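You operate a simulated robot arm through the tools that you are given. There is no shell and no other tool. Be economical: measure what you need, move in short steps, check, and stop when the job is done.

You run a simulated robot arm. Do the job below in one go: nothing can be reset, and whatever is moved stays where it is left.

Task
T24 is dark: move its plug to a socket showing On and light T27's blue roundel on it at Mid.
Fine: switch T24 off while the plug is moved; the roundel lies in the free ring; T27 stays plugged in; other roundels and controls stay.

Only the result counts: the job must be done as asked and must still hold three seconds after the hand-in. Knocking over, shifting, dropping, spilling or breaking anything else fails it.

Robot
A 6-joint arm with a two-finger parallel gripper on a trunk, on a base that drives. Base frame: it is fixed to the floor where the robot stands at the start and does not move with it; the origin is under the middle of the robot, x ahead of it, y to its left, z up; the surface under the hand at the start is at about z = 892. Readings come in mm, rad, newtons and seconds.
With the tool pointing down near the work surface it reaches from about 140 to 840 mm from the robot's upright axis, wherever it stands. Its first joint turns from -2.897 to 2.897 rad. Places, roughly: clamp knob [100, -800, 900]; easel knob [-100, -800, 900]; green dial [1100, -600, 900]; green switch [1200, -600, 900]; light box [500, -200, 900]; purple dial [400, -100, 900]; purple switch [500, 0, 900]; right ring at T24 [500, -100, 900]; socket [200, -500, 900]; strip switch [200, -300, 900]; teal dial [600, -900, 900]; teal switch [600, -900, 900]; white dial [300, -600, 900]; white switch [200, -600, 900]. Payload 3.91 kg.
The TCP is the grasp point between the finger pads, 30 mm short of the fingertips. In the tool frame z runs along the fingers and y along their closing line. The gripper opens to 110 mm. The fingers are 20 mm wide and 10 mm thick; the gripper's body (48 by 112 mm) begins 55 mm behind the TCP.
Orientation is told as [roll, pitch, yaw] about the base's x, y, z axes, in that order, counted from this pose: with the fingers straight down and closing along the base's y, the tool's x points along the base's -x, its y along +y and its z along -z.

Tools
- The arm moves only by the tool jog_arm. Its arguments are lists of equal length, an entry for each row: "travel": the shift along the tool's x, y, z in mm, a list of three; "turn": the turn, a rotation vector about the tool's x, y, z in rad, a list of three; "jaw": the finger opening in mm, from 0 to 110. In form: {"travel": [[dx, dy, dz], ...], "turn": [[wx, wy, wz], ...], "jaw": [jaw, ...]}. A call has 1 to 12 rows; each row shifts and turns the commanded pose from where the row before left it, along the tool's axes as they then stand. A row lasts 0.2 s, in which the tool goes at most 50 mm and 0.15 rad; a call with a longer step from one row to the next is refused whole, and so is a gripper value outside its range. Where a pose cannot be reached the arm comes as near as it can. A force on the tool above 90 N (or 10 N above the force at the start of the call, whichever is more), or a blocked arm, ends the call early, and 0.2 s more pass. The fingers move at their own pace (about 108 mm/s each) and stop on an object; they squeeze with about 45 N. The grip force told is the motor's: it shows also when the fingers shut on nothing. Time passes only in rows, and 0.2 s behind the last, so rows that do not move let the fingers close. It gives the time, the measured TCP pose, the force on the tool (base axes), the opening and the grip force at its end, in the units of the frame above (readings bear some noise), with the torque about the TCP (base axes, N m) and any sound that the robot's microphone picked up.
- Cameras (640 x 400 px; columns grow to the right, rows downward): "scene" is now at [-117.7, -67.7, 1507.1]; the picture's right is [-0.80, -0.60, 0.00], its down [-0.40, 0.52, -0.76] and it looks along [0.46, -0.60, -0.66] (base axes); focal length 252 px, centre (320, 200). "wrist" rides on the gripper at [77, 7, -115] in the tool frame; the picture's right is [-0.09, 1.00, 0.00], its down [-0.80, -0.07, -0.59] and it looks along [-0.59, -0.05, 0.80] (tool axes); focal length 270 px, centre (320, 200). There is no depth. A picture from a camera that has moved, and an enlarged one, comes with that camera's place and axes in the base frame and with its lens.
- camera(camera): a new picture of that camera. It takes no simulated time.
- move_column(by): slides the trunk up (or, below 0, down) by that many mm; the arm and the scene camera ride with it, the base frame stays. It gives what a move gives, with no picture.
- base_move(legs): drives the robot by 1 to 6 legs, each [ahead, left, turn to the left] in mm, mm and rad, along the robot's own axes; the way and the turn of a leg run together, so that a leg with both is an arc; at most 1500 mm and 3.142 rad a leg. The arm and the cameras ride along, it lands a little off, and it stops where it bumps. It gives what a move gives.
- aim_head(pan, tilt): turns the head with the scene camera to pan (to the left, within 1.501 rad either way) and tilt (down, from -0.506 to 1.204), counted from straight ahead of the robot. It gives what a move gives.
- inspect(camera, box): a new picture of the part [left, top, right, bottom] of that camera's present view, enlarged. It takes no simulated time.
- finish_job(): hands the job in; it is judged then, once.

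Work in short steps. Places have to be worked out from the pictures, the camera data and where the tool is seen: move nearer, look again, correct. Check each grasp and each placing, and mend what went wrong. You have 120 turns and 78 pictures in all, those below and enlarged ones among them. Open the gripper and draw the arm clear of the work before you hand the job in, unless the task says otherwise; then end with one line.

The tools are called after "Emit:" by a JSON object that holds its "op" and its "data". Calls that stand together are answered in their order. jog_arm: Moves the arm, as the interface text tells. Its arguments: {"type":"object","properties":{"travel":{"type":"array","items":{"type":"array","items":{"type":"number"}}},"turn":{"type":"array","items":{"type":"array","items":{"type":"number"}}},"jaw":{"type":"array","items":{"type":"number"}}},"required":["travel","turn","jaw"]} The other tools are called the same way: move_column (by) slides the trunk up or down; base_move (legs) drives the base; aim_head (pan, tilt) turns the head that bears the scene camera; camera (camera) takes a picture; inspect (camera, box) takes an enlarged picture of a part of a camera's view; finish_job () hands the job in.

At the start:

```text
t: 0.0
eef_pos: [389.1, -203.2, 1174.3]
tcp_rot: [-0.002, 0.0, 0.001]
ft_force: [-0.4, -0.5, 0.1]
moment: [0.0, 0.01, 0.03]
width: 109.9
finger_force: 0.1
trunk travel left (down, up): [-450.0, 90.0]
robot x, y, heading: [-0.6, 1.3, -0.003]
head pan, tilt: [-0.922, 0.716]
```

scene: 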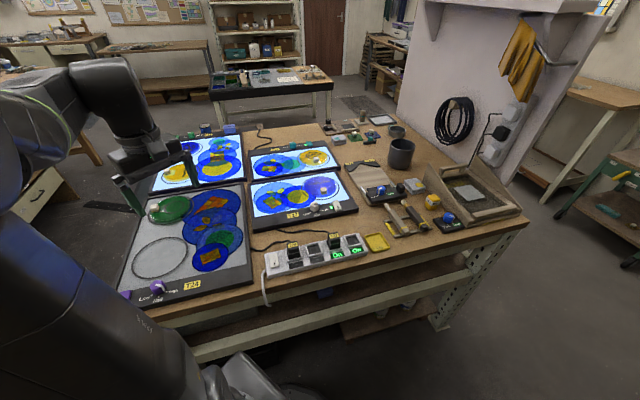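
wrist: 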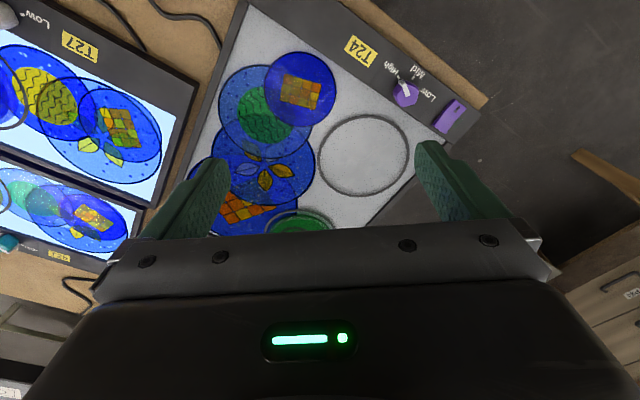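

I see T24 dark with its empty ring at the right and the power strip nearby. I enlarge the scene's parts to read the labels and controls.

Emit:
{"op": "inspect", "data": {"camera": "scene", "box": [240, 130, 400, 290]}}

Emit:
{"op": "inspect", "data": {"camera": "scene", "box": [110, 120, 270, 310]}}

Emit:
{"op": "inspect", "data": {"camera": "wrist", "box": [320, 20, 500, 150]}}

```text
2.50 times, centred on (320, 210) of scene
camera zoom: at [-117.7, -67.7, 1507.1], right [-0.8, -0.6, 0.0], down [-0.4, 0.52, -0.76], along [0.46, -0.6, -0.66], focal length 630 px, centre (320, 175)
```

zoom: 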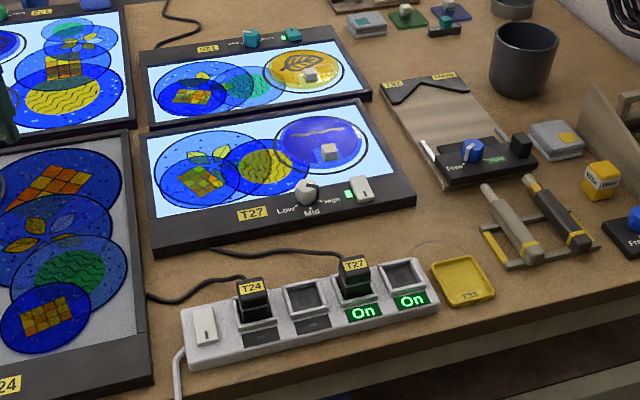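

```text
2.11 times, centred on (190, 215) of scene
camera zoom: at [-117.7, -67.7, 1507.1], right [-0.8, -0.6, 0.0], down [-0.4, 0.52, -0.76], along [0.46, -0.6, -0.66], focal length 530 px, centre (594, 168)
```

zoom: 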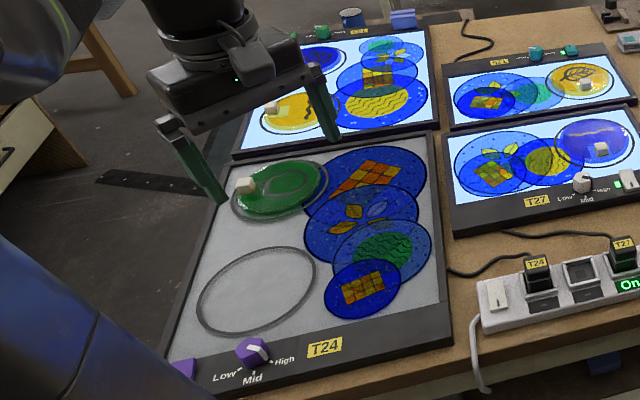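

```text
3.08 times, centred on (410, 85) of wrist
camera zoom: at [313.0, -194.6, 1289.3], right [0.09, 1.0, 0.0], down [0.8, -0.07, 0.59], along [0.59, -0.05, -0.8], focal length 832 px, centre (43, 554)
```

zoom: 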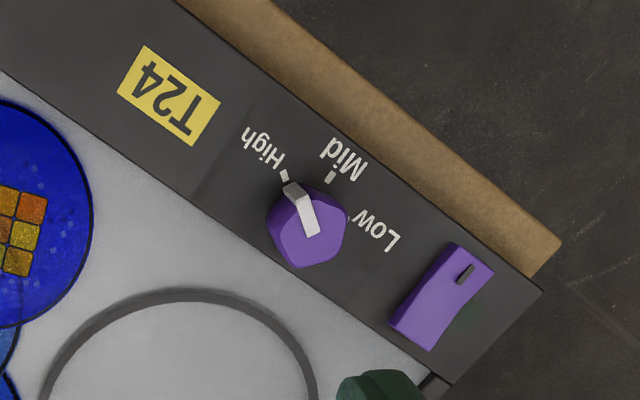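

The T24 dial points at High, and the only free socket showing On is the 4th, about (102,-515). I move the hand over T24's switch, about (459,-23), for a closer look.

Emit:
{"op": "jog_arm", "data": {"travel": [[-13, 35, 20], [-13, 35, 20], [-13, 35, 20], [-13, 35, 20], [-6, 30, 20]], "turn": [[0, 0, 0], [0, 0, 0], [0, 0, 0], [0, 0, 0], [0, 0, 0]], "jaw": [110, 110, 110, 110, 110]}}

Emit:
{"op": "camera", "data": {"camera": "wrist"}}

```text
t: 1.2
eef_pos: [446.2, -31.4, 1075.5]
tcp_rot: [-0.001, 0.0, 0.0]
ft_force: [0.8, 0.6, 0.2]
moment: [0.0, 0.0, -0.02]
width: 110.0
finger_force: 0.0
trunk travel left (down, up): [-450.0, 90.0]
robot x, y, heading: [-0.8, -1.5, -0.001]
head pan, tilt: [-0.922, 0.716]
```

```text
72 pictures are left
camera wrist: at [370.9, -23.4, 1189.1], right [0.09, 1.0, 0.0], down [0.8, -0.07, 0.59], along [0.59, -0.05, -0.8], focal length 270 px, centre (320, 200)
```

wrist: 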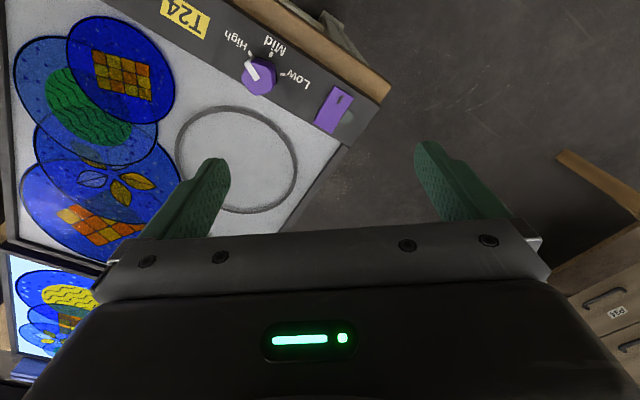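

Triangulating puts the switch at about (465,-16,900), so 892 is T24's top. I enlarge the switch and dial.

Emit:
{"op": "inspect", "data": {"camera": "wrist", "box": [230, 30, 380, 150]}}

Emit:
{"op": "inspect", "data": {"camera": "scene", "box": [110, 260, 220, 320]}}

Emit:
{"op": "inspect", "data": {"camera": "scene", "box": [290, 170, 370, 220]}}

```text
3.33 times, centred on (305, 90) of wrist
camera zoom: at [370.9, -23.4, 1189.1], right [0.09, 1.0, 0.0], down [0.8, -0.07, 0.59], along [0.59, -0.05, -0.8], focal length 901 px, centre (370, 567)
```

zoom: 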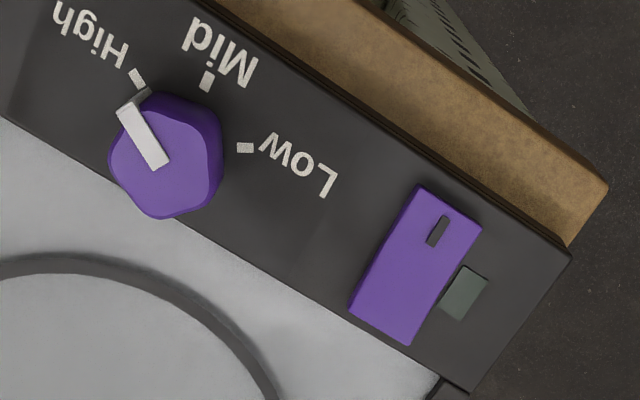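

```text
5.82 times, centred on (165, 290) of scene
camera zoom: at [-117.4, -67.3, 1507.2], right [-0.8, -0.6, 0.0], down [-0.4, 0.52, -0.76], along [0.46, -0.6, -0.66], focal length 1466 px, centre (1222, -324)
```

zoom: 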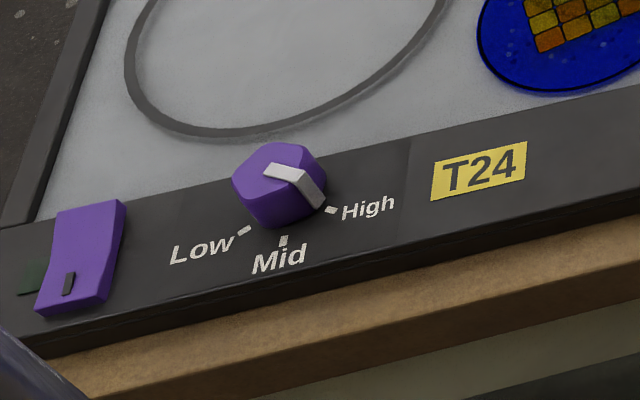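

```text
8.00 times, centred on (330, 195) of scene
camera zoom: at [-117.4, -67.3, 1507.2], right [-0.8, -0.6, 0.0], down [-0.4, 0.52, -0.76], along [0.46, -0.6, -0.66], focal length 2015 px, centre (240, 240)
```

zoom: 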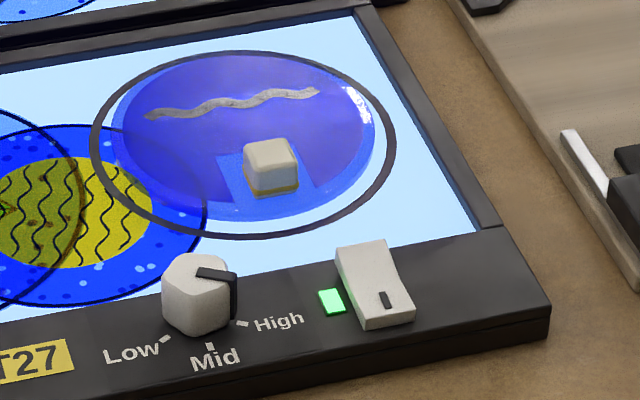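

T24's switch is a rocker about 43 mm long (near end (448,-5), far end (484,-30)), with its "I" mark on the near end, like T27's lit one. I turn the hand to T24's yaw (about -0.61), close the fingers, and come above the far half.

Emit:
{"op": "jog_arm", "data": {"travel": [[-11, 3, 32], [-11, 2, 32], [-10, 2, 31], [0, 0, 0], [0, 0, 0], [0, 0, 0], [0, 0, 0], [0, 0, 0]], "turn": [[0, 0, 0], [0, 0, 0], [0, 0, 0], [0, 0, 0.122], [0, 0, 0.122], [0, 0, 0.122], [0, 0, 0.122], [0, 0, 0.122]], "jaw": [0, 0, 0, 0, 0, 0, 0, 0]}}

Emit:
{"op": "camera", "data": {"camera": "wrist"}}

```text
t: 3.0
eef_pos: [479.7, -25.8, 979.3]
tcp_rot: [0.0, 0.001, -0.612]
ft_force: [0.2, 0.8, 0.0]
moment: [0.01, 0.0, -0.01]
width: 0.1
finger_force: 38.3
trunk travel left (down, up): [-450.0, 90.0]
robot x, y, heading: [-1.8, 1.3, 0.001]
head pan, tilt: [-0.922, 0.716]
```

```text
68 pictures are left
camera wrist: at [420.8, 25.6, 1094.5], right [0.64, 0.77, 0.0], down [0.62, -0.52, 0.59], along [0.45, -0.38, -0.8], focal length 270 px, centre (320, 200)
```

wrist: 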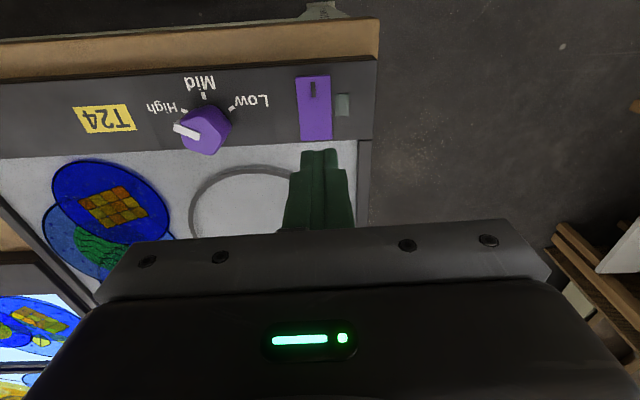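

The switch position is confirmed at (465,-17). I step onto the far half and press down gently in small steps.

Emit:
{"op": "jog_arm", "data": {"travel": [[4, -2, 20], [0, 0, 18], [0, 0, 4], [0, 0, 4], [0, 0, 4], [0, 0, 3], [0, 0, 3]], "turn": [[0, 0, 0], [0, 0, 0], [0, 0, 0], [0, 0, 0], [0, 0, 0], [0, 0, 0], [0, 0, 0]], "jaw": [0, 0, 0, 0, 0, 0, 0]}}

```text
t: 4.6
eef_pos: [475.7, -25.6, 932.6]
tcp_rot: [0.012, -0.019, -0.61]
ft_force: [-9.8, 0.3, 48.8]
moment: [0.25, 0.66, 0.17]
width: 0.0
finger_force: 37.9
trunk travel left (down, up): [-450.0, 90.0]
robot x, y, heading: [3.5, 2.7, 0.0]
head pan, tilt: [-0.922, 0.716]
stopped in row 7: the force on the tool passed its limit at 98 N (the readings are from after the stop); the commanded pose is now the measured one
```

It reached the force limit at z about 932. I lift and check the rocker's state.

Emit:
{"op": "jog_arm", "data": {"travel": [[0, 0, -15], [0, 0, -30]], "turn": [[0, 0, 0], [0, 0, 0]], "jaw": [0, 0]}}

Emit:
{"op": "inspect", "data": {"camera": "wrist", "box": [250, 50, 400, 170]}}

Emit:
{"op": "inspect", "data": {"camera": "scene", "box": [110, 260, 220, 320]}}

```text
t: 5.2
eef_pos: [479.6, -25.2, 973.5]
tcp_rot: [0.008, -0.012, -0.61]
ft_force: [-0.1, 0.0, 0.4]
moment: [-0.02, 0.03, 0.0]
width: 0.1
finger_force: 37.5
trunk travel left (down, up): [-450.0, 90.0]
robot x, y, heading: [4.7, 2.2, 0.004]
head pan, tilt: [-0.922, 0.716]
```

```text
3.33 times, centred on (325, 110) of wrist
camera zoom: at [420.4, 25.1, 1087.2], right [0.64, 0.77, 0.01], down [0.61, -0.52, 0.6], along [0.47, -0.38, -0.8], focal length 901 px, centre (303, 500)
```

zoom: 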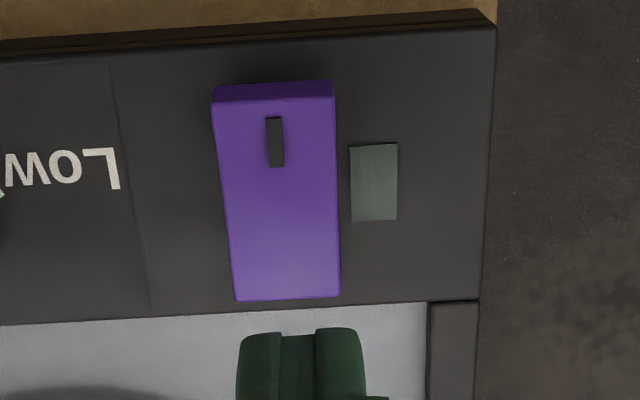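

```text
5.82 times, centred on (165, 290) of scene
camera zoom: at [-117.4, -67.6, 1506.8], right [-0.8, -0.6, 0.0], down [-0.4, 0.52, -0.76], along [0.46, -0.6, -0.66], focal length 1466 px, centre (1222, -324)
```

zoom: 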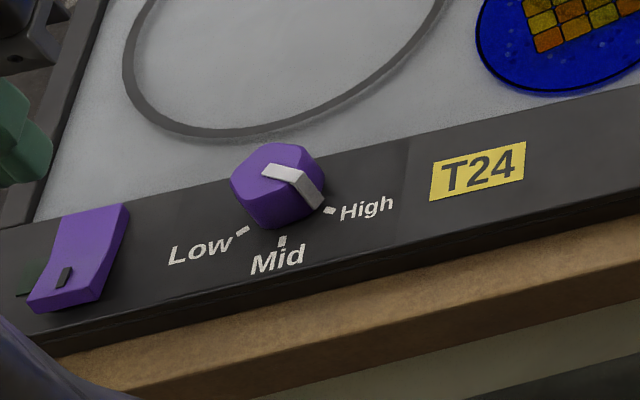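

The near "I" end is now raised, so T24's switch is off. Next I go above the dial at about (424,-86) to look at its marks.

Emit:
{"op": "jog_arm", "data": {"travel": [[5, -41, -15], [6, -41, -12]], "turn": [[0, 0, 0], [0, 0, 0]], "jaw": [70, 70]}}

Emit:
{"op": "inspect", "data": {"camera": "wrist", "box": [230, 40, 410, 180]}}

```text
t: 5.8
eef_pos: [422.2, -87.4, 1000.2]
tcp_rot: [0.01, -0.013, -0.61]
ft_force: [-0.6, -0.1, 0.7]
moment: [-0.01, -0.02, 0.0]
width: 69.8
finger_force: 0.1
trunk travel left (down, up): [-450.0, 90.0]
robot x, y, heading: [1.8, 0.1, -0.0]
head pan, tilt: [-0.922, 0.716]
```

```text
2.86 times, centred on (320, 110) of wrist
camera zoom: at [362.2, -36.8, 1114.4], right [0.64, 0.77, 0.01], down [0.61, -0.52, 0.6], along [0.47, -0.38, -0.8], focal length 772 px, centre (320, 457)
```

zoom: 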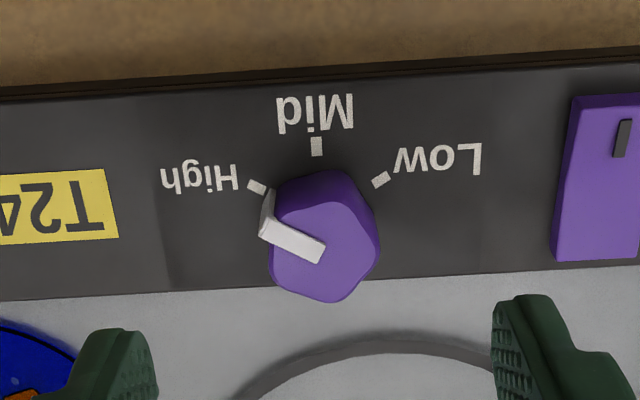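

The marks lie 60° apart around a centre at about (426,-85), and the pointer is on High. I pre-turn the hand by -1.05 above the knob so the turn to Mid ends at the panel's yaw.

Emit:
{"op": "jog_arm", "data": {"travel": [[-2, 4, 0], [0, 0, 0], [0, 0, 0], [0, 0, 0], [0, 0, 0], [0, 0, 0], [0, 0, 0], [0, 0, 30]], "turn": [[0, 0, -0.15], [0, 0, -0.15], [0, 0, -0.15], [0, 0, -0.15], [0, 0, -0.15], [0, 0, -0.15], [0, 0, -0.15], [0, 0, 0]], "jaw": [60, 60, 60, 60, 60, 60, 60, 60]}}

Emit:
{"op": "camera", "data": {"camera": "wrist"}}

```text
t: 7.6
eef_pos: [427.0, -82.4, 969.1]
tcp_rot: [-0.007, -0.013, 0.441]
ft_force: [0.0, -0.3, 0.2]
moment: [0.02, -0.01, 0.05]
width: 59.9
finger_force: 0.1
trunk travel left (down, up): [-450.0, 90.0]
robot x, y, heading: [2.2, 6.8, -0.001]
head pan, tilt: [-0.922, 0.716]
```

```text
64 pictures are left
camera wrist: at [353.9, -108.8, 1082.6], right [-0.35, 0.94, -0.01], down [0.75, 0.28, 0.6], along [0.57, 0.2, -0.8], focal length 270 px, centre (320, 200)
```

wrist: 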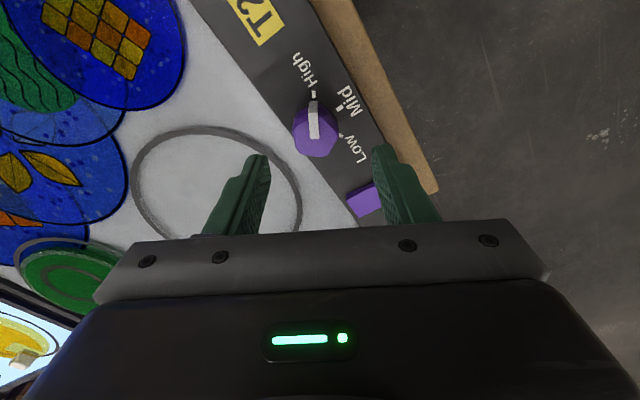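

The knob appears slightly off the finger midline. I enlarge to measure its offset from the TCP.

Emit:
{"op": "inspect", "data": {"camera": "wrist", "box": [250, 60, 390, 180]}}

```text
3.33 times, centred on (320, 120) of wrist
camera zoom: at [353.9, -108.8, 1082.6], right [-0.35, 0.94, -0.01], down [0.75, 0.28, 0.6], along [0.57, 0.2, -0.8], focal length 901 px, centre (320, 467)
```

zoom: 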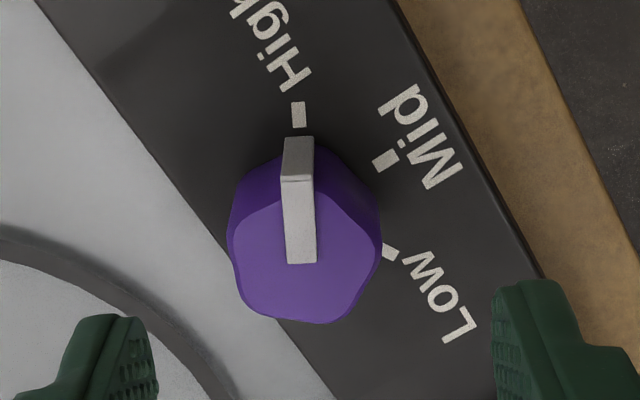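

The knob's axis is at tool (+5.8,-1.7) from the TCP, with its top at about z=918. I centre, go down to z about 929, and close.

Emit:
{"op": "jog_arm", "data": {"travel": [[6, -2, 0], [0, 0, 20], [0, 0, 19], [0, 0, 0], [0, 0, 0], [0, 0, 0]], "turn": [[0, 0, 0], [0, 0, 0], [0, 0, 0], [0, 0, 0], [0, 0, 0], [0, 0, 0]], "jaw": [60, 60, 60, 60, 25, 25]}}

```text
t: 9.0
eef_pos: [423.1, -88.4, 929.7]
tcp_rot: [-0.008, -0.013, 0.439]
ft_force: [0.4, -3.2, -0.8]
moment: [0.41, 0.0, -0.04]
width: 29.4
finger_force: 44.8
trunk travel left (down, up): [-450.0, 90.0]
robot x, y, heading: [-1.2, -1.1, 0.001]
head pan, tilt: [-0.922, 0.716]
```

The knob is gripped at 29.4 mm wide. I turn it +1.05 about the tool's z toward Mid.

Emit:
{"op": "jog_arm", "data": {"travel": [[0, 0, 0], [0, 0, 0], [0, 0, 0], [0, 0, 0], [0, 0, 0], [0, 0, 0], [0, 0, 0], [0, 0, 0]], "turn": [[0, 0, 0.15], [0, 0, 0.15], [0, 0, 0.15], [0, 0, 0.15], [0, 0, 0.15], [0, 0, 0.15], [0, 0, 0.147], [0, 0, 0]], "jaw": [25, 25, 25, 25, 25, 25, 25, 25]}}

Emit:
{"op": "jog_arm", "data": {"travel": [[0, 0, 0], [0, 0, -20], [0, 0, -40], [0, 0, -40]], "turn": [[0, 0, 0], [0, 0, 0], [0, 0, 0], [0, 0, 0]], "jaw": [60, 60, 60, 60]}}

Emit:
{"op": "inspect", "data": {"camera": "wrist", "box": [230, 40, 410, 180]}}

```text
t: 10.8
eef_pos: [422.7, -87.4, 929.9]
tcp_rot: [0.006, -0.011, -0.61]
ft_force: [2.2, 10.3, 2.1]
moment: [-0.37, -0.13, 0.01]
width: 29.5
finger_force: 44.6
trunk travel left (down, up): [-450.0, 90.0]
robot x, y, heading: [-2.5, -1.6, -0.002]
head pan, tilt: [-0.922, 0.716]
```

```text
t: 11.8
eef_pos: [418.2, -87.1, 1029.6]
tcp_rot: [0.006, -0.013, -0.607]
ft_force: [0.6, 0.6, 0.5]
moment: [0.01, 0.02, 0.02]
width: 59.9
finger_force: 0.1
trunk travel left (down, up): [-450.0, 90.0]
robot x, y, heading: [-2.3, 2.4, 0.004]
head pan, tilt: [-0.922, 0.716]
```

```text
2.86 times, centred on (320, 110) of wrist
camera zoom: at [358.7, -36.9, 1143.5], right [0.64, 0.77, 0.01], down [0.61, -0.52, 0.6], along [0.47, -0.38, -0.8], focal length 772 px, centre (320, 457)
```

zoom: 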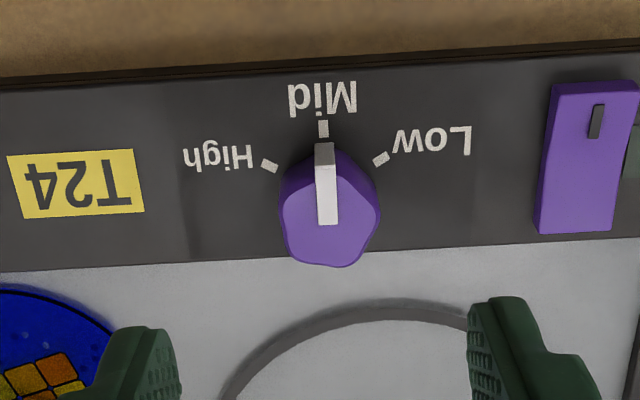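

The dial now points at Mid. I swing the hand across to above T24's plug, near (200,-350), to look at the strip.

Emit:
{"op": "jog_arm", "data": {"travel": [[6, -46, -10], [6, -46, -10], [6, -46, -10], [6, -46, -10], [6, -46, -10], [6, -46, -10], [5, -46, -10]], "turn": [[0, 0, 0], [0, 0, 0], [0, 0, 0], [0, 0, 0], [0, 0, 0], [0, 0, 0], [0, 0, 0]], "jaw": [80, 80, 80, 80, 80, 80, 80]}}

Emit:
{"op": "camera", "data": {"camera": "wrist"}}

```text
t: 13.4
eef_pos: [203.9, -329.7, 1099.1]
tcp_rot: [0.009, -0.012, -0.607]
ft_force: [-0.3, -0.4, 0.2]
moment: [0.01, -0.01, 0.01]
width: 79.9
finger_force: 0.0
trunk travel left (down, up): [-450.0, 90.0]
robot x, y, heading: [-3.4, -5.0, 0.003]
head pan, tilt: [-0.922, 0.716]
```

```text
61 pictures are left
camera wrist: at [144.4, -279.1, 1212.5], right [0.64, 0.77, 0.01], down [0.61, -0.52, 0.6], along [0.47, -0.38, -0.8], focal length 270 px, centre (320, 200)
```

wrist: 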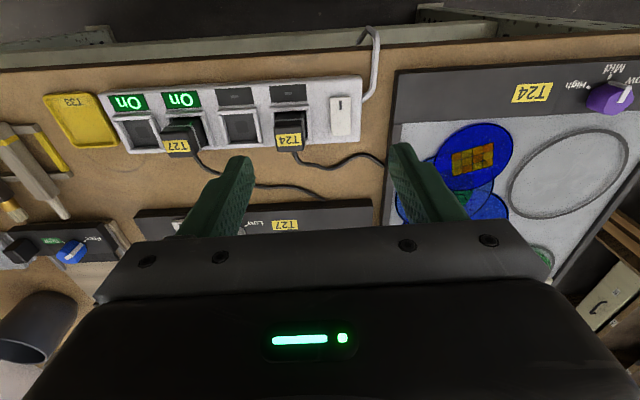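

The strip runs nearly parallel to T24's panel. I enlarge the plugs and sockets.

Emit:
{"op": "inspect", "data": {"camera": "wrist", "box": [90, 70, 250, 170]}}

Emit:
{"op": "inspect", "data": {"camera": "wrist", "box": [210, 70, 370, 170]}}

Emit:
{"op": "inspect", "data": {"camera": "scene", "box": [255, 215, 385, 300]}}

```text
4.00 times, centred on (170, 120) of wrist
camera zoom: at [144.4, -279.1, 1212.5], right [0.64, 0.77, 0.01], down [0.61, -0.52, 0.6], along [0.47, -0.38, -0.8], focal length 1081 px, centre (920, 520)
```

zoom: 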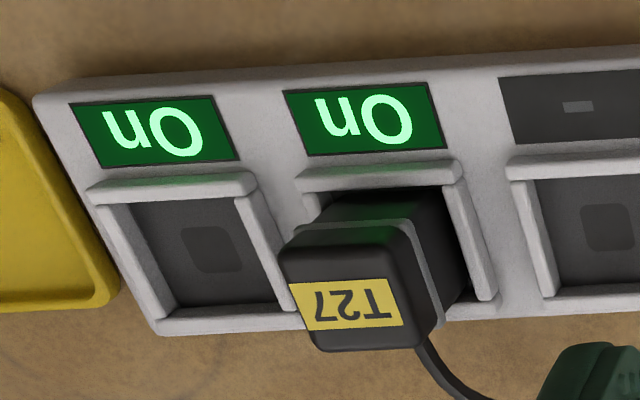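

```text
4.00 times, centred on (290, 120) of wrist
camera zoom: at [144.4, -279.1, 1212.5], right [0.64, 0.77, 0.01], down [0.61, -0.52, 0.6], along [0.47, -0.38, -0.8], focal length 1081 px, centre (440, 520)
```

zoom: 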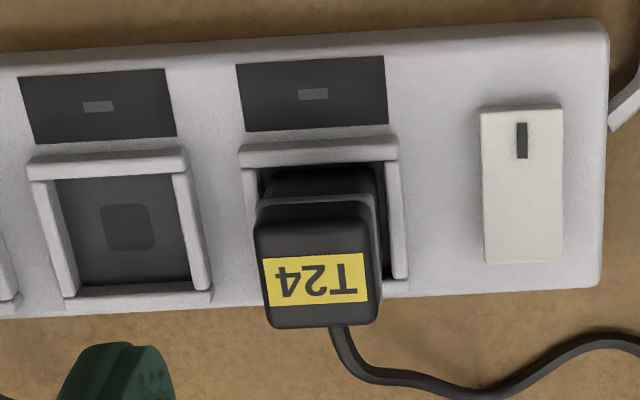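

```text
4.71 times, centred on (320, 258) of scene
camera zoom: at [-118.0, -68.2, 1507.1], right [-0.8, -0.6, 0.0], down [-0.4, 0.52, -0.76], along [0.46, -0.6, -0.66], focal length 1185 px, centre (320, -71)
```

zoom: 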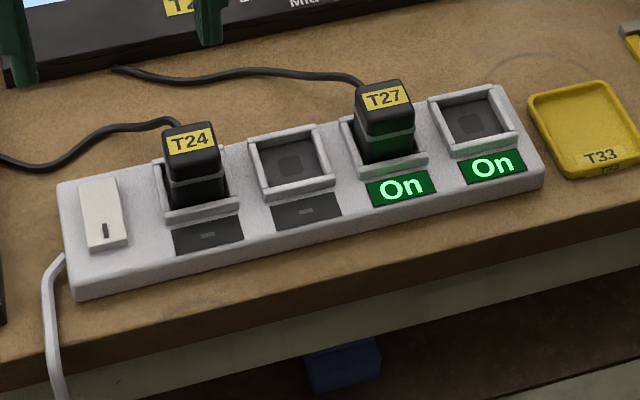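

I put T24's plug top at about (218,-379,943), socket 4 at (109,-529,900), and the strip's yaw at about -0.632. I come above the plug for a finer offset.

Emit:
{"op": "jog_arm", "data": {"travel": [[-13, -11, 33], [-13, -11, 33], [-13, -10, 33]], "turn": [[0, 0, 0.025], [0, 0, 0], [0, 0, 0]], "jaw": [70, 70, 70]}}

Emit:
{"op": "inspect", "data": {"camera": "wrist", "box": [210, 60, 430, 230]}}

```text
t: 14.2
eef_pos: [217.0, -379.3, 1000.6]
tcp_rot: [0.009, -0.013, -0.634]
ft_force: [-0.7, -0.7, -0.2]
moment: [-0.01, 0.0, -0.01]
width: 70.2
finger_force: 0.1
trunk travel left (down, up): [-450.0, 90.0]
robot x, y, heading: [2.0, -3.8, -0.004]
head pan, tilt: [-0.922, 0.716]
```

```text
2.35 times, centred on (320, 145) of wrist
camera zoom: at [159.6, -327.1, 1113.2], right [0.66, 0.75, 0.01], down [0.6, -0.53, 0.6], along [0.46, -0.39, -0.8], focal length 636 px, centre (320, 329)
```

zoom: 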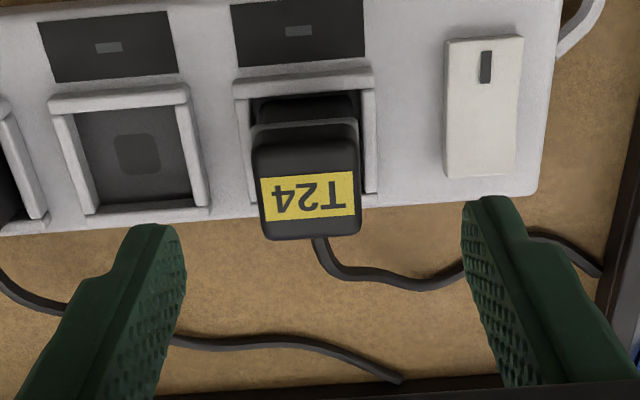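

The plug is offset about (-1.4,-3) in the tool frame. I centre, descend so the pads hold its upper body, and close.

Emit:
{"op": "jog_arm", "data": {"travel": [[-1.5, -3, 20], [0, 0, 25], [0, 0, 16], [0, 0, 0], [0, 0, 0], [0, 0, 0]], "turn": [[0, 0, 0], [0, 0, 0], [0, 0, 0], [0, 0, 0], [0, 0, 0], [0, 0, 0]], "jaw": [70, 70, 70, 70, 20, 20]}}

Emit:
{"op": "camera", "data": {"camera": "wrist"}}

```text
t: 15.6
eef_pos: [217.7, -379.7, 939.0]
tcp_rot: [0.009, -0.013, -0.633]
ft_force: [-0.8, 0.4, 0.3]
moment: [-0.01, -0.01, 0.03]
width: 31.2
finger_force: 45.2
trunk travel left (down, up): [-450.0, 90.0]
robot x, y, heading: [-4.0, 1.5, 0.003]
head pan, tilt: [-0.922, 0.716]
```

```text
56 pictures are left
camera wrist: at [158.7, -328.1, 1052.3], right [0.66, 0.75, 0.01], down [0.6, -0.53, 0.6], along [0.46, -0.39, -0.8], focal length 270 px, centre (320, 200)
```

wrist: 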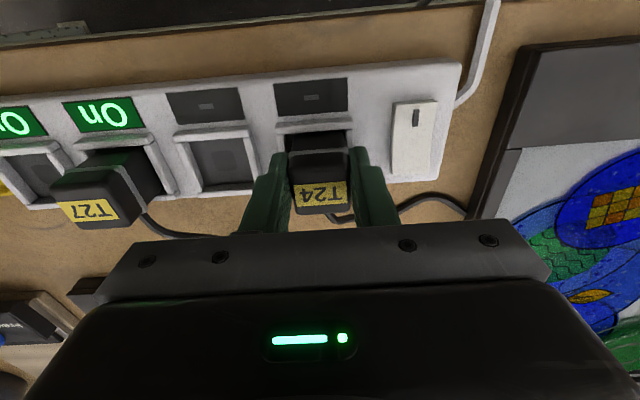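

The plug is held at 31.2 mm wide. I pull it straight up gently.

Emit:
{"op": "jog_arm", "data": {"travel": [[0, 0, -8], [0, 0, -10], [0, 0, -15], [0, 0, -20], [0, 0, -20], [0, 0, 0]], "turn": [[0, 0, 0], [0, 0, 0], [0, 0, 0], [0, 0, 0], [0, 0, 0], [0, 0, 0]], "jaw": [20, 20, 20, 20, 20, 20]}}

Emit:
{"op": "camera", "data": {"camera": "wrist"}}

Emit:
{"op": "inspect", "data": {"camera": "scene", "box": [240, 190, 400, 300]}}

```text
t: 17.0
eef_pos: [214.5, -382.1, 1012.1]
tcp_rot: [0.01, -0.012, -0.634]
ft_force: [-0.3, 0.4, -0.2]
moment: [0.0, 0.01, 0.03]
width: 30.8
finger_force: 45.2
trunk travel left (down, up): [-450.0, 90.0]
robot x, y, heading: [1.9, -2.6, 0.004]
head pan, tilt: [-0.922, 0.716]
```

```text
55 pictures are left
camera wrist: at [156.6, -328.7, 1125.0], right [0.66, 0.75, 0.01], down [0.6, -0.53, 0.6], along [0.46, -0.39, -0.8], focal length 270 px, centre (320, 200)
```

wrist: 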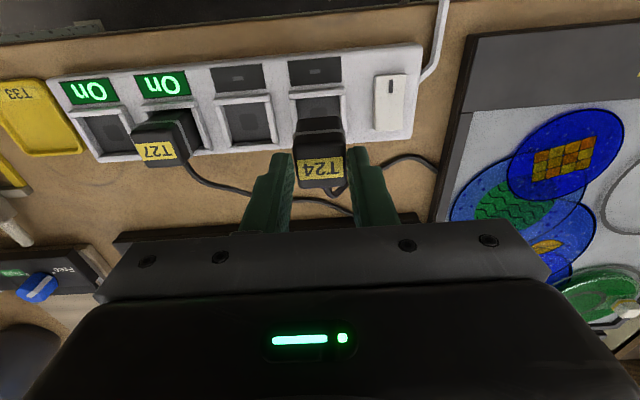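

```text
3.64 times, centred on (320, 245) of scene
camera zoom: at [-117.7, -67.8, 1507.1], right [-0.8, -0.6, 0.0], down [-0.4, 0.52, -0.76], along [0.46, -0.6, -0.66], focal length 916 px, centre (320, 36)
```

zoom: 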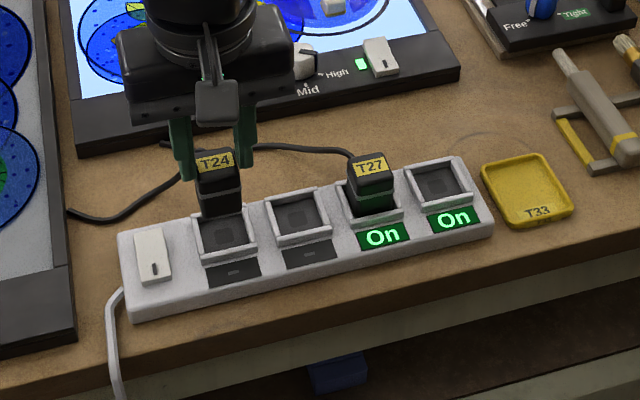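

The plug is out and hangs straight. I measure the socket pitch precisely from a zoom before carrying it over.

Emit:
{"op": "inspect", "data": {"camera": "wrist", "box": [40, 40, 360, 240]}}

```text
2.00 times, centred on (200, 140) of wrist
camera zoom: at [156.6, -328.7, 1125.0], right [0.66, 0.75, 0.01], down [0.6, -0.53, 0.6], along [0.46, -0.39, -0.8], focal length 541 px, centre (560, 320)
```

zoom: 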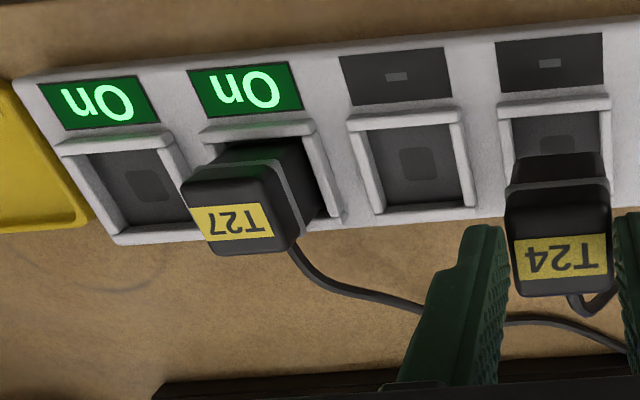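

Servo target: display 4 should appear where display 1 now is, zoom (549,62). I raise 25 mm, move about 186 mm along the strip, and lower back to check.

Emit:
{"op": "jog_arm", "data": {"travel": [[0, 0, -25], [0, -37, 0], [0, -37, 0], [0, -37, 0], [0, -37, 0], [1, -38, 0], [0, 0, 25], [0, 0, 0]], "turn": [[0, 0, 0], [0, 0, 0], [0, 0, 0], [0, 0, 0], [0, 0, 0], [0, 0, 0], [0, 0, 0], [0, 0, 0]], "jaw": [20, 20, 20, 20, 20, 20, 20, 20]}}

Emit:
{"op": "inspect", "data": {"camera": "wrist", "box": [190, 40, 510, 240]}}

Emit:
{"op": "inspect", "data": {"camera": "scene", "box": [240, 190, 400, 300]}}

```text
t: 18.8
eef_pos: [103.1, -531.2, 1011.5]
tcp_rot: [0.009, -0.012, -0.633]
ft_force: [-0.7, -0.6, -0.3]
moment: [0.0, 0.01, 0.0]
width: 30.7
finger_force: 45.5
trunk travel left (down, up): [-450.0, 90.0]
robot x, y, heading: [0.8, -2.0, 0.001]
head pan, tilt: [-0.922, 0.716]
```

```text
2.00 times, centred on (350, 140) of wrist
camera zoom: at [45.7, -478.9, 1124.9], right [0.66, 0.75, 0.01], down [0.6, -0.53, 0.6], along [0.46, -0.39, -0.8], focal length 541 px, centre (260, 320)
```

zoom: 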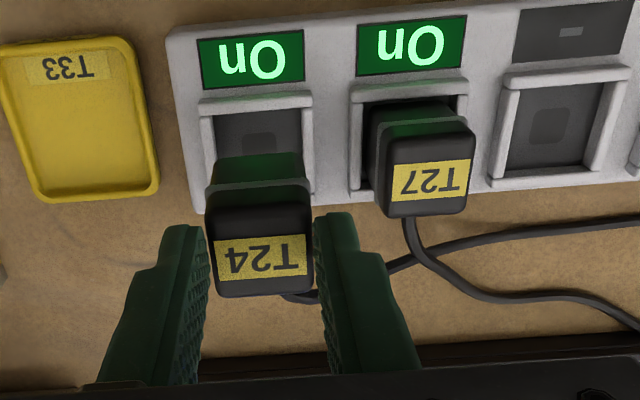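

```text
3.64 times, centred on (320, 245) of scene
camera zoom: at [-117.6, -67.8, 1507.1], right [-0.8, -0.6, 0.0], down [-0.4, 0.52, -0.76], along [0.46, -0.6, -0.66], focal length 916 px, centre (320, 36)
```

zoom: 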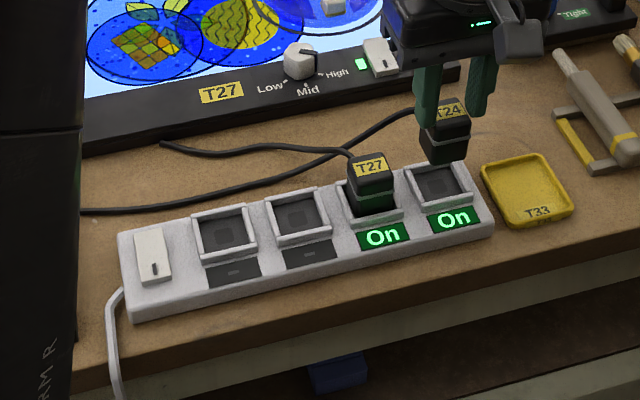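

Only about (+1.3,+0.4) mm of correction is needed. I apply it and lower the plug into socket 4.

Emit:
{"op": "jog_arm", "data": {"travel": [[1.3, 0.4, 15], [0, 0, 18], [0, 0, 10], [0, 0, 8], [0, 0, 6], [0, 0, 6], [0, 0, 5], [0, 0, 4], [0, 0, 0]], "turn": [[0, 0, 0], [0, 0, 0], [0, 0, 0], [0, 0, 0], [0, 0, 0], [0, 0, 0], [0, 0, 0], [0, 0, 0], [0, 0, 0]], "jaw": [20, 20, 20, 20, 20, 20, 20, 20, 20]}}

Emit:
{"op": "inspect", "data": {"camera": "wrist", "box": [190, 60, 510, 240]}}

Emit:
{"op": "inspect", "data": {"camera": "scene", "box": [300, 190, 400, 270]}}

```text
t: 20.8
eef_pos: [102.6, -528.4, 942.7]
tcp_rot: [0.002, -0.019, -0.632]
ft_force: [-4.2, -4.2, 58.4]
moment: [0.22, 0.14, 0.03]
width: 31.1
finger_force: 45.0
trunk travel left (down, up): [-450.0, 90.0]
robot x, y, heading: [-3.1, 0.5, -0.001]
head pan, tilt: [-0.922, 0.716]
```

```text
2.00 times, centred on (350, 150) of wrist
camera zoom: at [45.3, -475.4, 1055.0], right [0.66, 0.75, 0.0], down [0.59, -0.52, 0.61], along [0.46, -0.4, -0.79], focal length 541 px, centre (260, 300)
```

zoom: 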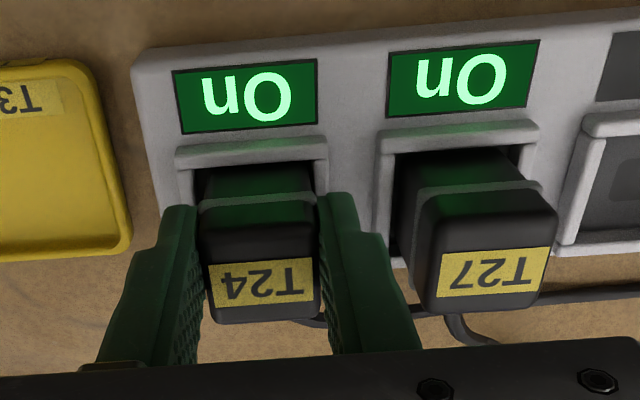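

```text
5.00 times, centred on (350, 230) of scene
camera zoom: at [-119.3, -63.5, 1507.6], right [-0.8, -0.6, 0.0], down [-0.4, 0.52, -0.76], along [0.46, -0.6, -0.65], focal length 1259 px, centre (170, 50)
```

zoom: 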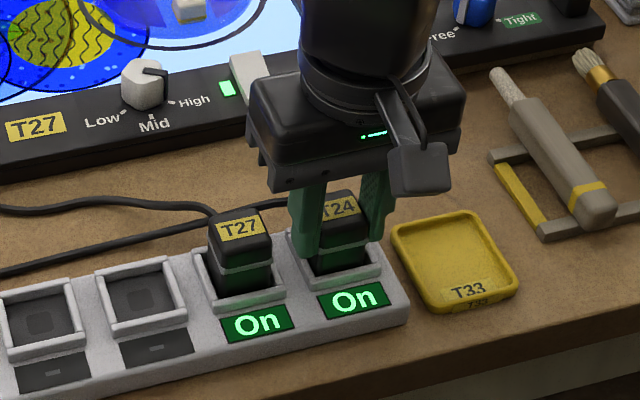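

The plug is in the socket but about 3 mm high, with 58 N resisting. I push a bit further to seat it.

Emit:
{"op": "jog_arm", "data": {"travel": [[0, 0, 1.5], [0, 0, 1.5], [0, 0, 1], [0, 0, 0]], "turn": [[0, 0, 0], [0, 0, 0], [0, 0, 0], [0, 0, 0]], "jaw": [20, 20, 20, 20]}}

```text
t: 21.8
eef_pos: [103.7, -527.8, 935.0]
tcp_rot: [0.01, -0.011, -0.635]
ft_force: [-3.2, 0.9, 27.3]
moment: [-0.25, 0.14, 0.0]
width: 31.4
finger_force: 45.4
trunk travel left (down, up): [-450.0, 90.0]
robot x, y, heading: [-1.2, 2.4, 0.003]
head pan, tilt: [-0.922, 0.716]
```

It popped home (z about 935, force fell). I open to 48 and lift off, then verify.

Emit:
{"op": "jog_arm", "data": {"travel": [[0, 0, -2], [0, 0, 0], [0, 0, -20], [0, 0, -40], [0, 0, -40]], "turn": [[0, 0, 0], [0, 0, 0], [0, 0, 0], [0, 0, 0], [0, 0, 0]], "jaw": [48, 48, 48, 48, 48]}}

Emit:
{"op": "inspect", "data": {"camera": "wrist", "box": [190, 40, 510, 240]}}

Emit:
{"op": "inspect", "data": {"camera": "scene", "box": [280, 190, 400, 280]}}

```text
t: 23.0
eef_pos: [101.7, -528.2, 1036.8]
tcp_rot: [0.008, -0.012, -0.634]
ft_force: [0.2, -0.3, 0.1]
moment: [-0.04, -0.02, 0.0]
width: 47.8
finger_force: 0.1
trunk travel left (down, up): [-450.0, 90.0]
robot x, y, heading: [-1.8, 1.4, 0.003]
head pan, tilt: [-0.922, 0.716]
```

```text
2.00 times, centred on (350, 140) of wrist
camera zoom: at [43.5, -476.4, 1150.1], right [0.66, 0.75, 0.01], down [0.6, -0.53, 0.6], along [0.46, -0.39, -0.8], focal length 541 px, centre (260, 320)
```

zoom: 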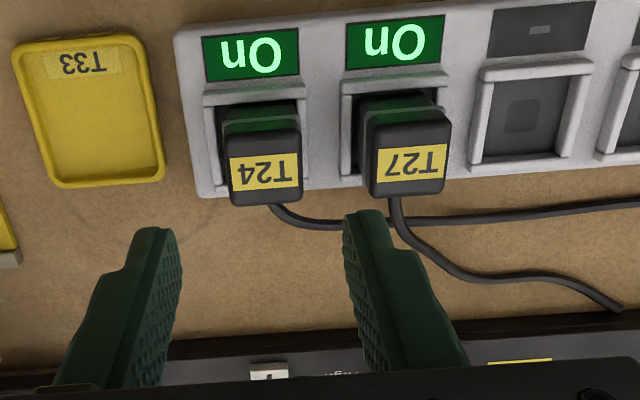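

```text
4.44 times, centred on (340, 235) of scene
camera zoom: at [-117.9, -67.4, 1507.1], right [-0.8, -0.6, 0.0], down [-0.4, 0.52, -0.76], along [0.46, -0.6, -0.66], focal length 1120 px, centre (231, 44)
```

zoom: 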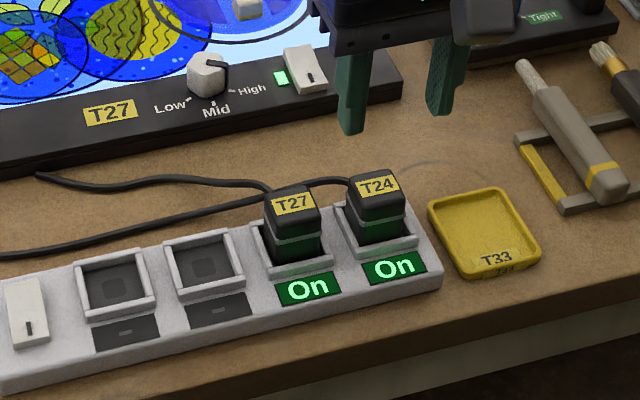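

T24's plug is seated in an On socket and T27 stays lit. Next I move over T27's blue roundel, its knob at about (314,-655).

Emit:
{"op": "jog_arm", "data": {"travel": [[-42, 6, -8], [-42, 6, -8], [-42, 6, -8], [-42, 6, 0], [-42, 6, 0]], "turn": [[0, 0, 0], [0, 0, 0], [0, 0, 0], [0, 0, 0], [0, 0, 0]], "jaw": [60, 60, 60, 60, 60]}}

Emit:
{"op": "camera", "data": {"camera": "wrist"}}

```text
t: 24.2
eef_pos: [290.2, -631.0, 1062.0]
tcp_rot: [0.009, -0.009, -0.635]
ft_force: [0.0, -0.1, -0.2]
moment: [-0.01, -0.01, 0.01]
width: 59.8
finger_force: 0.1
trunk travel left (down, up): [-450.0, 90.0]
robot x, y, heading: [3.1, 0.7, 0.007]
head pan, tilt: [-0.922, 0.716]
```

```text
46 pictures are left
camera wrist: at [232.1, -579.2, 1175.1], right [0.66, 0.75, 0.01], down [0.6, -0.53, 0.6], along [0.46, -0.39, -0.8], focal length 270 px, centre (320, 200)
```

wrist: 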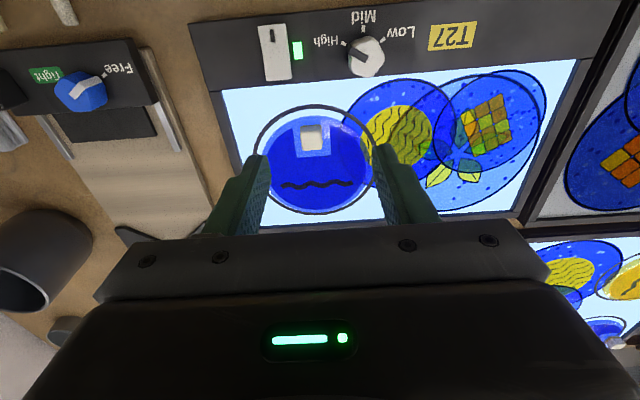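

Emit:
{"op": "inspect", "data": {"camera": "wrist", "box": [230, 80, 400, 230]}}

```text
2.67 times, centred on (315, 155) of wrist
camera zoom: at [232.1, -579.2, 1175.1], right [0.66, 0.75, 0.01], down [0.6, -0.53, 0.6], along [0.46, -0.39, -0.8], focal length 721 px, centre (333, 320)
```

zoom: 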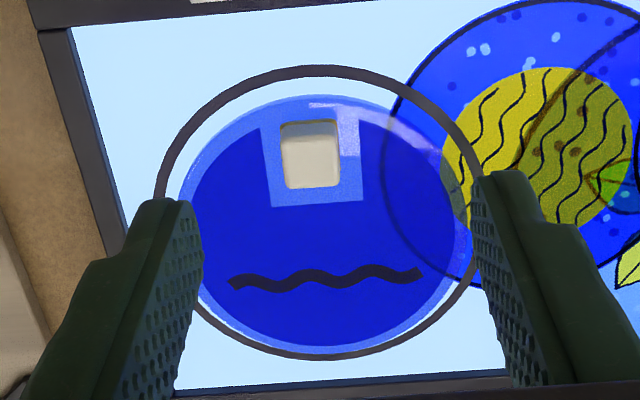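

The knob is offset about (-39,-12) from the TCP and square to the hand. The roundel is about 130 mm across, with the knob about 45 mm from its centre. I go closer to refine.

Emit:
{"op": "jog_arm", "data": {"travel": [[-20, -6, 30], [-19, -6, 30], [0, 0, 27]], "turn": [[0, 0, 0], [0, 0, 0], [0, 0, 0]], "jaw": [60, 60, 60]}}

Emit:
{"op": "camera", "data": {"camera": "wrist"}}

```text
t: 25.0
eef_pos: [314.2, -662.7, 975.5]
tcp_rot: [0.009, -0.012, -0.63]
ft_force: [0.1, 1.1, -0.5]
moment: [0.01, 0.01, 0.02]
width: 60.0
finger_force: 0.1
trunk travel left (down, up): [-450.0, 90.0]
robot x, y, heading: [-0.6, -1.5, -0.001]
head pan, tilt: [-0.922, 0.716]
```

```text
44 pictures are left
camera wrist: at [256.6, -610.4, 1089.2], right [0.66, 0.75, 0.01], down [0.6, -0.53, 0.6], along [0.46, -0.39, -0.8], focal length 270 px, centre (320, 200)
```

wrist: 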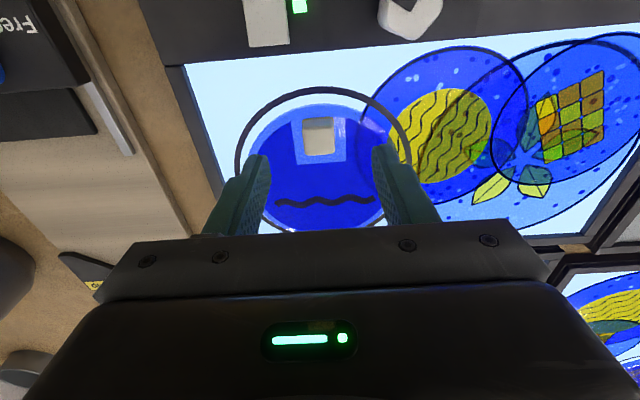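

The knob is now almost under the TCP, about (+1,+0.7) off, with its top near 914. I lower to TCP z about 933 with force watch, then look before closing.

Emit:
{"op": "jog_arm", "data": {"travel": [[1, 0.5, 20], [0, 0, 15], [0, 0, 7], [0, 0, 0]], "turn": [[0, 0, 0], [0, 0, 0], [0, 0, 0], [0, 0, 0]], "jaw": [50, 50, 50, 50]}}

Emit:
{"op": "inspect", "data": {"camera": "wrist", "box": [230, 80, 410, 240]}}

```text
t: 26.0
eef_pos: [315.0, -660.9, 933.7]
tcp_rot: [0.009, -0.013, -0.633]
ft_force: [-0.2, 0.3, 0.6]
moment: [0.0, -0.01, -0.02]
width: 50.0
finger_force: 0.0
trunk travel left (down, up): [-450.0, 90.0]
robot x, y, heading: [-1.4, 1.6, 0.001]
head pan, tilt: [-0.922, 0.716]
```

```text
2.50 times, centred on (320, 160) of wrist
camera zoom: at [256.5, -609.3, 1047.2], right [0.66, 0.75, 0.01], down [0.6, -0.53, 0.6], along [0.46, -0.39, -0.8], focal length 676 px, centre (320, 300)
```

zoom: 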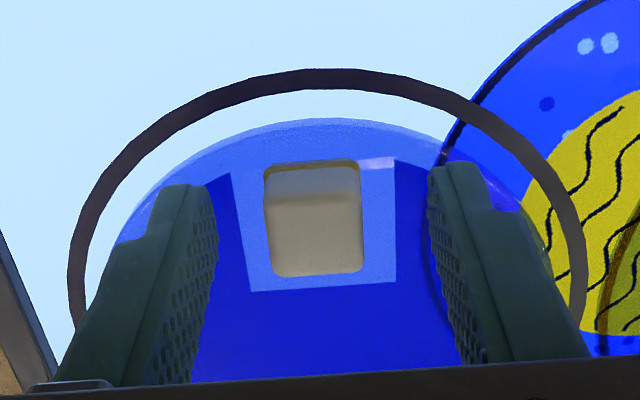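

The fingers straddle the knob. I shift 3 mm inward, close, and check the grip.

Emit:
{"op": "jog_arm", "data": {"travel": [[-3, 0, 1.5], [0, 0, 0], [0, 0, 0], [0, 0, 0]], "turn": [[0, 0, 0], [0, 0, 0], [0, 0, 0], [0, 0, 0]], "jaw": [50, 10, 10, 10]}}

Emit:
{"op": "jog_arm", "data": {"travel": [[0, 0, -5], [0, 0, -10], [0, 0, -20], [0, 0, -30], [0, 0, -30], [0, 0, 0]], "turn": [[0, 0, 0], [0, 0, 0], [0, 0, 0], [0, 0, 0], [0, 0, 0], [0, 0, 0]], "jaw": [10, 10, 10, 10, 10, 10]}}

Emit:
{"op": "camera", "data": {"camera": "wrist"}}

Emit:
{"op": "camera", "data": {"camera": "scene"}}

```text
t: 27.0
eef_pos: [317.3, -664.7, 931.3]
tcp_rot: [0.008, -0.011, -0.634]
ft_force: [-1.0, -0.8, 0.3]
moment: [-0.03, 0.04, -0.01]
width: 20.9
finger_force: 45.1
trunk travel left (down, up): [-450.0, 90.0]
robot x, y, heading: [-4.0, -2.8, -0.005]
head pan, tilt: [-0.922, 0.716]
```

```text
t: 28.4
eef_pos: [316.2, -662.8, 1028.0]
tcp_rot: [0.008, -0.013, -0.632]
ft_force: [0.3, 0.8, -0.5]
moment: [0.0, 0.05, -0.01]
width: 21.0
finger_force: 44.6
trunk travel left (down, up): [-450.0, 90.0]
robot x, y, heading: [1.4, 3.5, 0.001]
head pan, tilt: [-0.922, 0.716]
```

```text
42 pictures are left
camera wrist: at [258.2, -610.2, 1141.3], right [0.66, 0.75, 0.01], down [0.6, -0.53, 0.6], along [0.46, -0.39, -0.8], focal length 270 px, centre (320, 200)
```

wrist: 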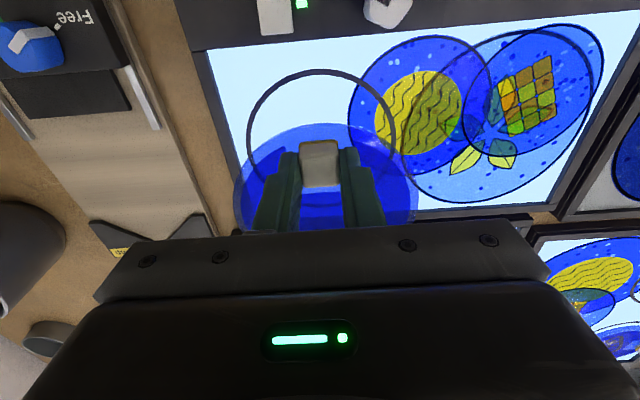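

```text
41 pictures are left
camera scene: at [-117.6, -68.0, 1507.1], right [-0.8, -0.6, 0.0], down [-0.4, 0.52, -0.76], along [0.46, -0.6, -0.66], focal length 252 px, centre (320, 200)
```

scene: 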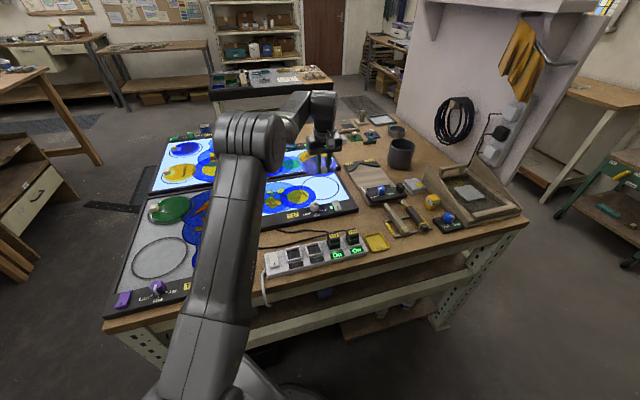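

The roundel is held level, its centre at tool (-44,+0.7) with radius about 65. T24's free ring centre is about (517,-139), so I carry it smoothly towards TCP (481,-114), staying high.

Emit:
{"op": "jog_arm", "data": {"travel": [[0, 0, -20], [6, 17, -10], [12, 34, 0], [12, 34, 0], [12, 34, 0], [12, 34, 0], [12, 34, 0], [12, 34, 0], [12, 34, 0]], "turn": [[0, 0, 0], [0, 0, 0], [0, 0, 0], [0, 0, 0], [0, 0, 0], [0, 0, 0], [0, 0, 0], [0, 0, 0], [0, 0, 0]], "jaw": [10, 10, 10, 10, 10, 10, 10, 10, 10]}}

Emit:
{"op": "jog_arm", "data": {"travel": [[12, 34, 0], [12, 34, 0], [12, 34, 0], [12, 34, 0], [12, 34, 0], [12, 34, 0], [12, 34, 0], [10, 30, 0], [5, 17, 0], [0, 0, 0]], "turn": [[0, 0, -0.02], [0, 0, 0], [0, 0, 0], [0, 0, 0], [0, 0, 0], [0, 0, 0], [0, 0, 0], [0, 0, 0], [0, 0, 0], [0, 0, 0]], "jaw": [10, 10, 10, 10, 10, 10, 10, 10, 10, 10]}}

Emit:
{"op": "camera", "data": {"camera": "wrist"}}

```text
t: 30.4
eef_pos: [396.5, -403.0, 1056.7]
tcp_rot: [0.006, -0.011, -0.633]
ft_force: [-0.2, 0.2, -2.0]
moment: [0.03, 0.07, -0.02]
width: 21.2
finger_force: 44.8
trunk travel left (down, up): [-450.0, 90.0]
robot x, y, heading: [1.3, -1.5, 0.001]
head pan, tilt: [-0.922, 0.716]
```

```text
t: 32.6
eef_pos: [478.5, -113.8, 1060.2]
tcp_rot: [0.008, -0.014, -0.613]
ft_force: [0.7, 0.5, -0.5]
moment: [0.04, 0.02, 0.0]
width: 21.3
finger_force: 45.0
trunk travel left (down, up): [-450.0, 90.0]
robot x, y, heading: [-2.7, -0.4, 0.002]
head pan, tilt: [-0.922, 0.716]
```

```text
40 pictures are left
camera wrist: at [419.1, -63.0, 1173.9], right [0.64, 0.76, 0.01], down [0.61, -0.52, 0.6], along [0.47, -0.38, -0.8], focal length 270 px, centre (320, 200)
```

wrist: 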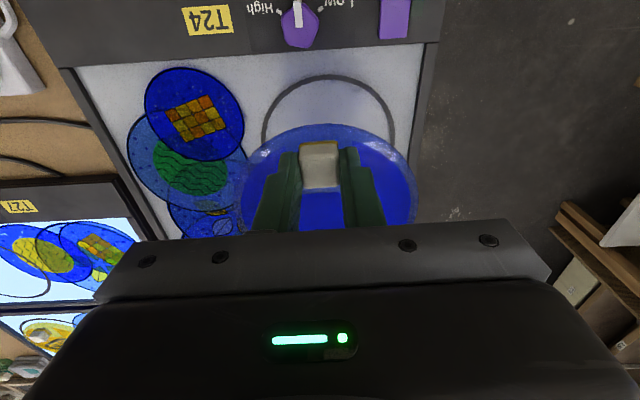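

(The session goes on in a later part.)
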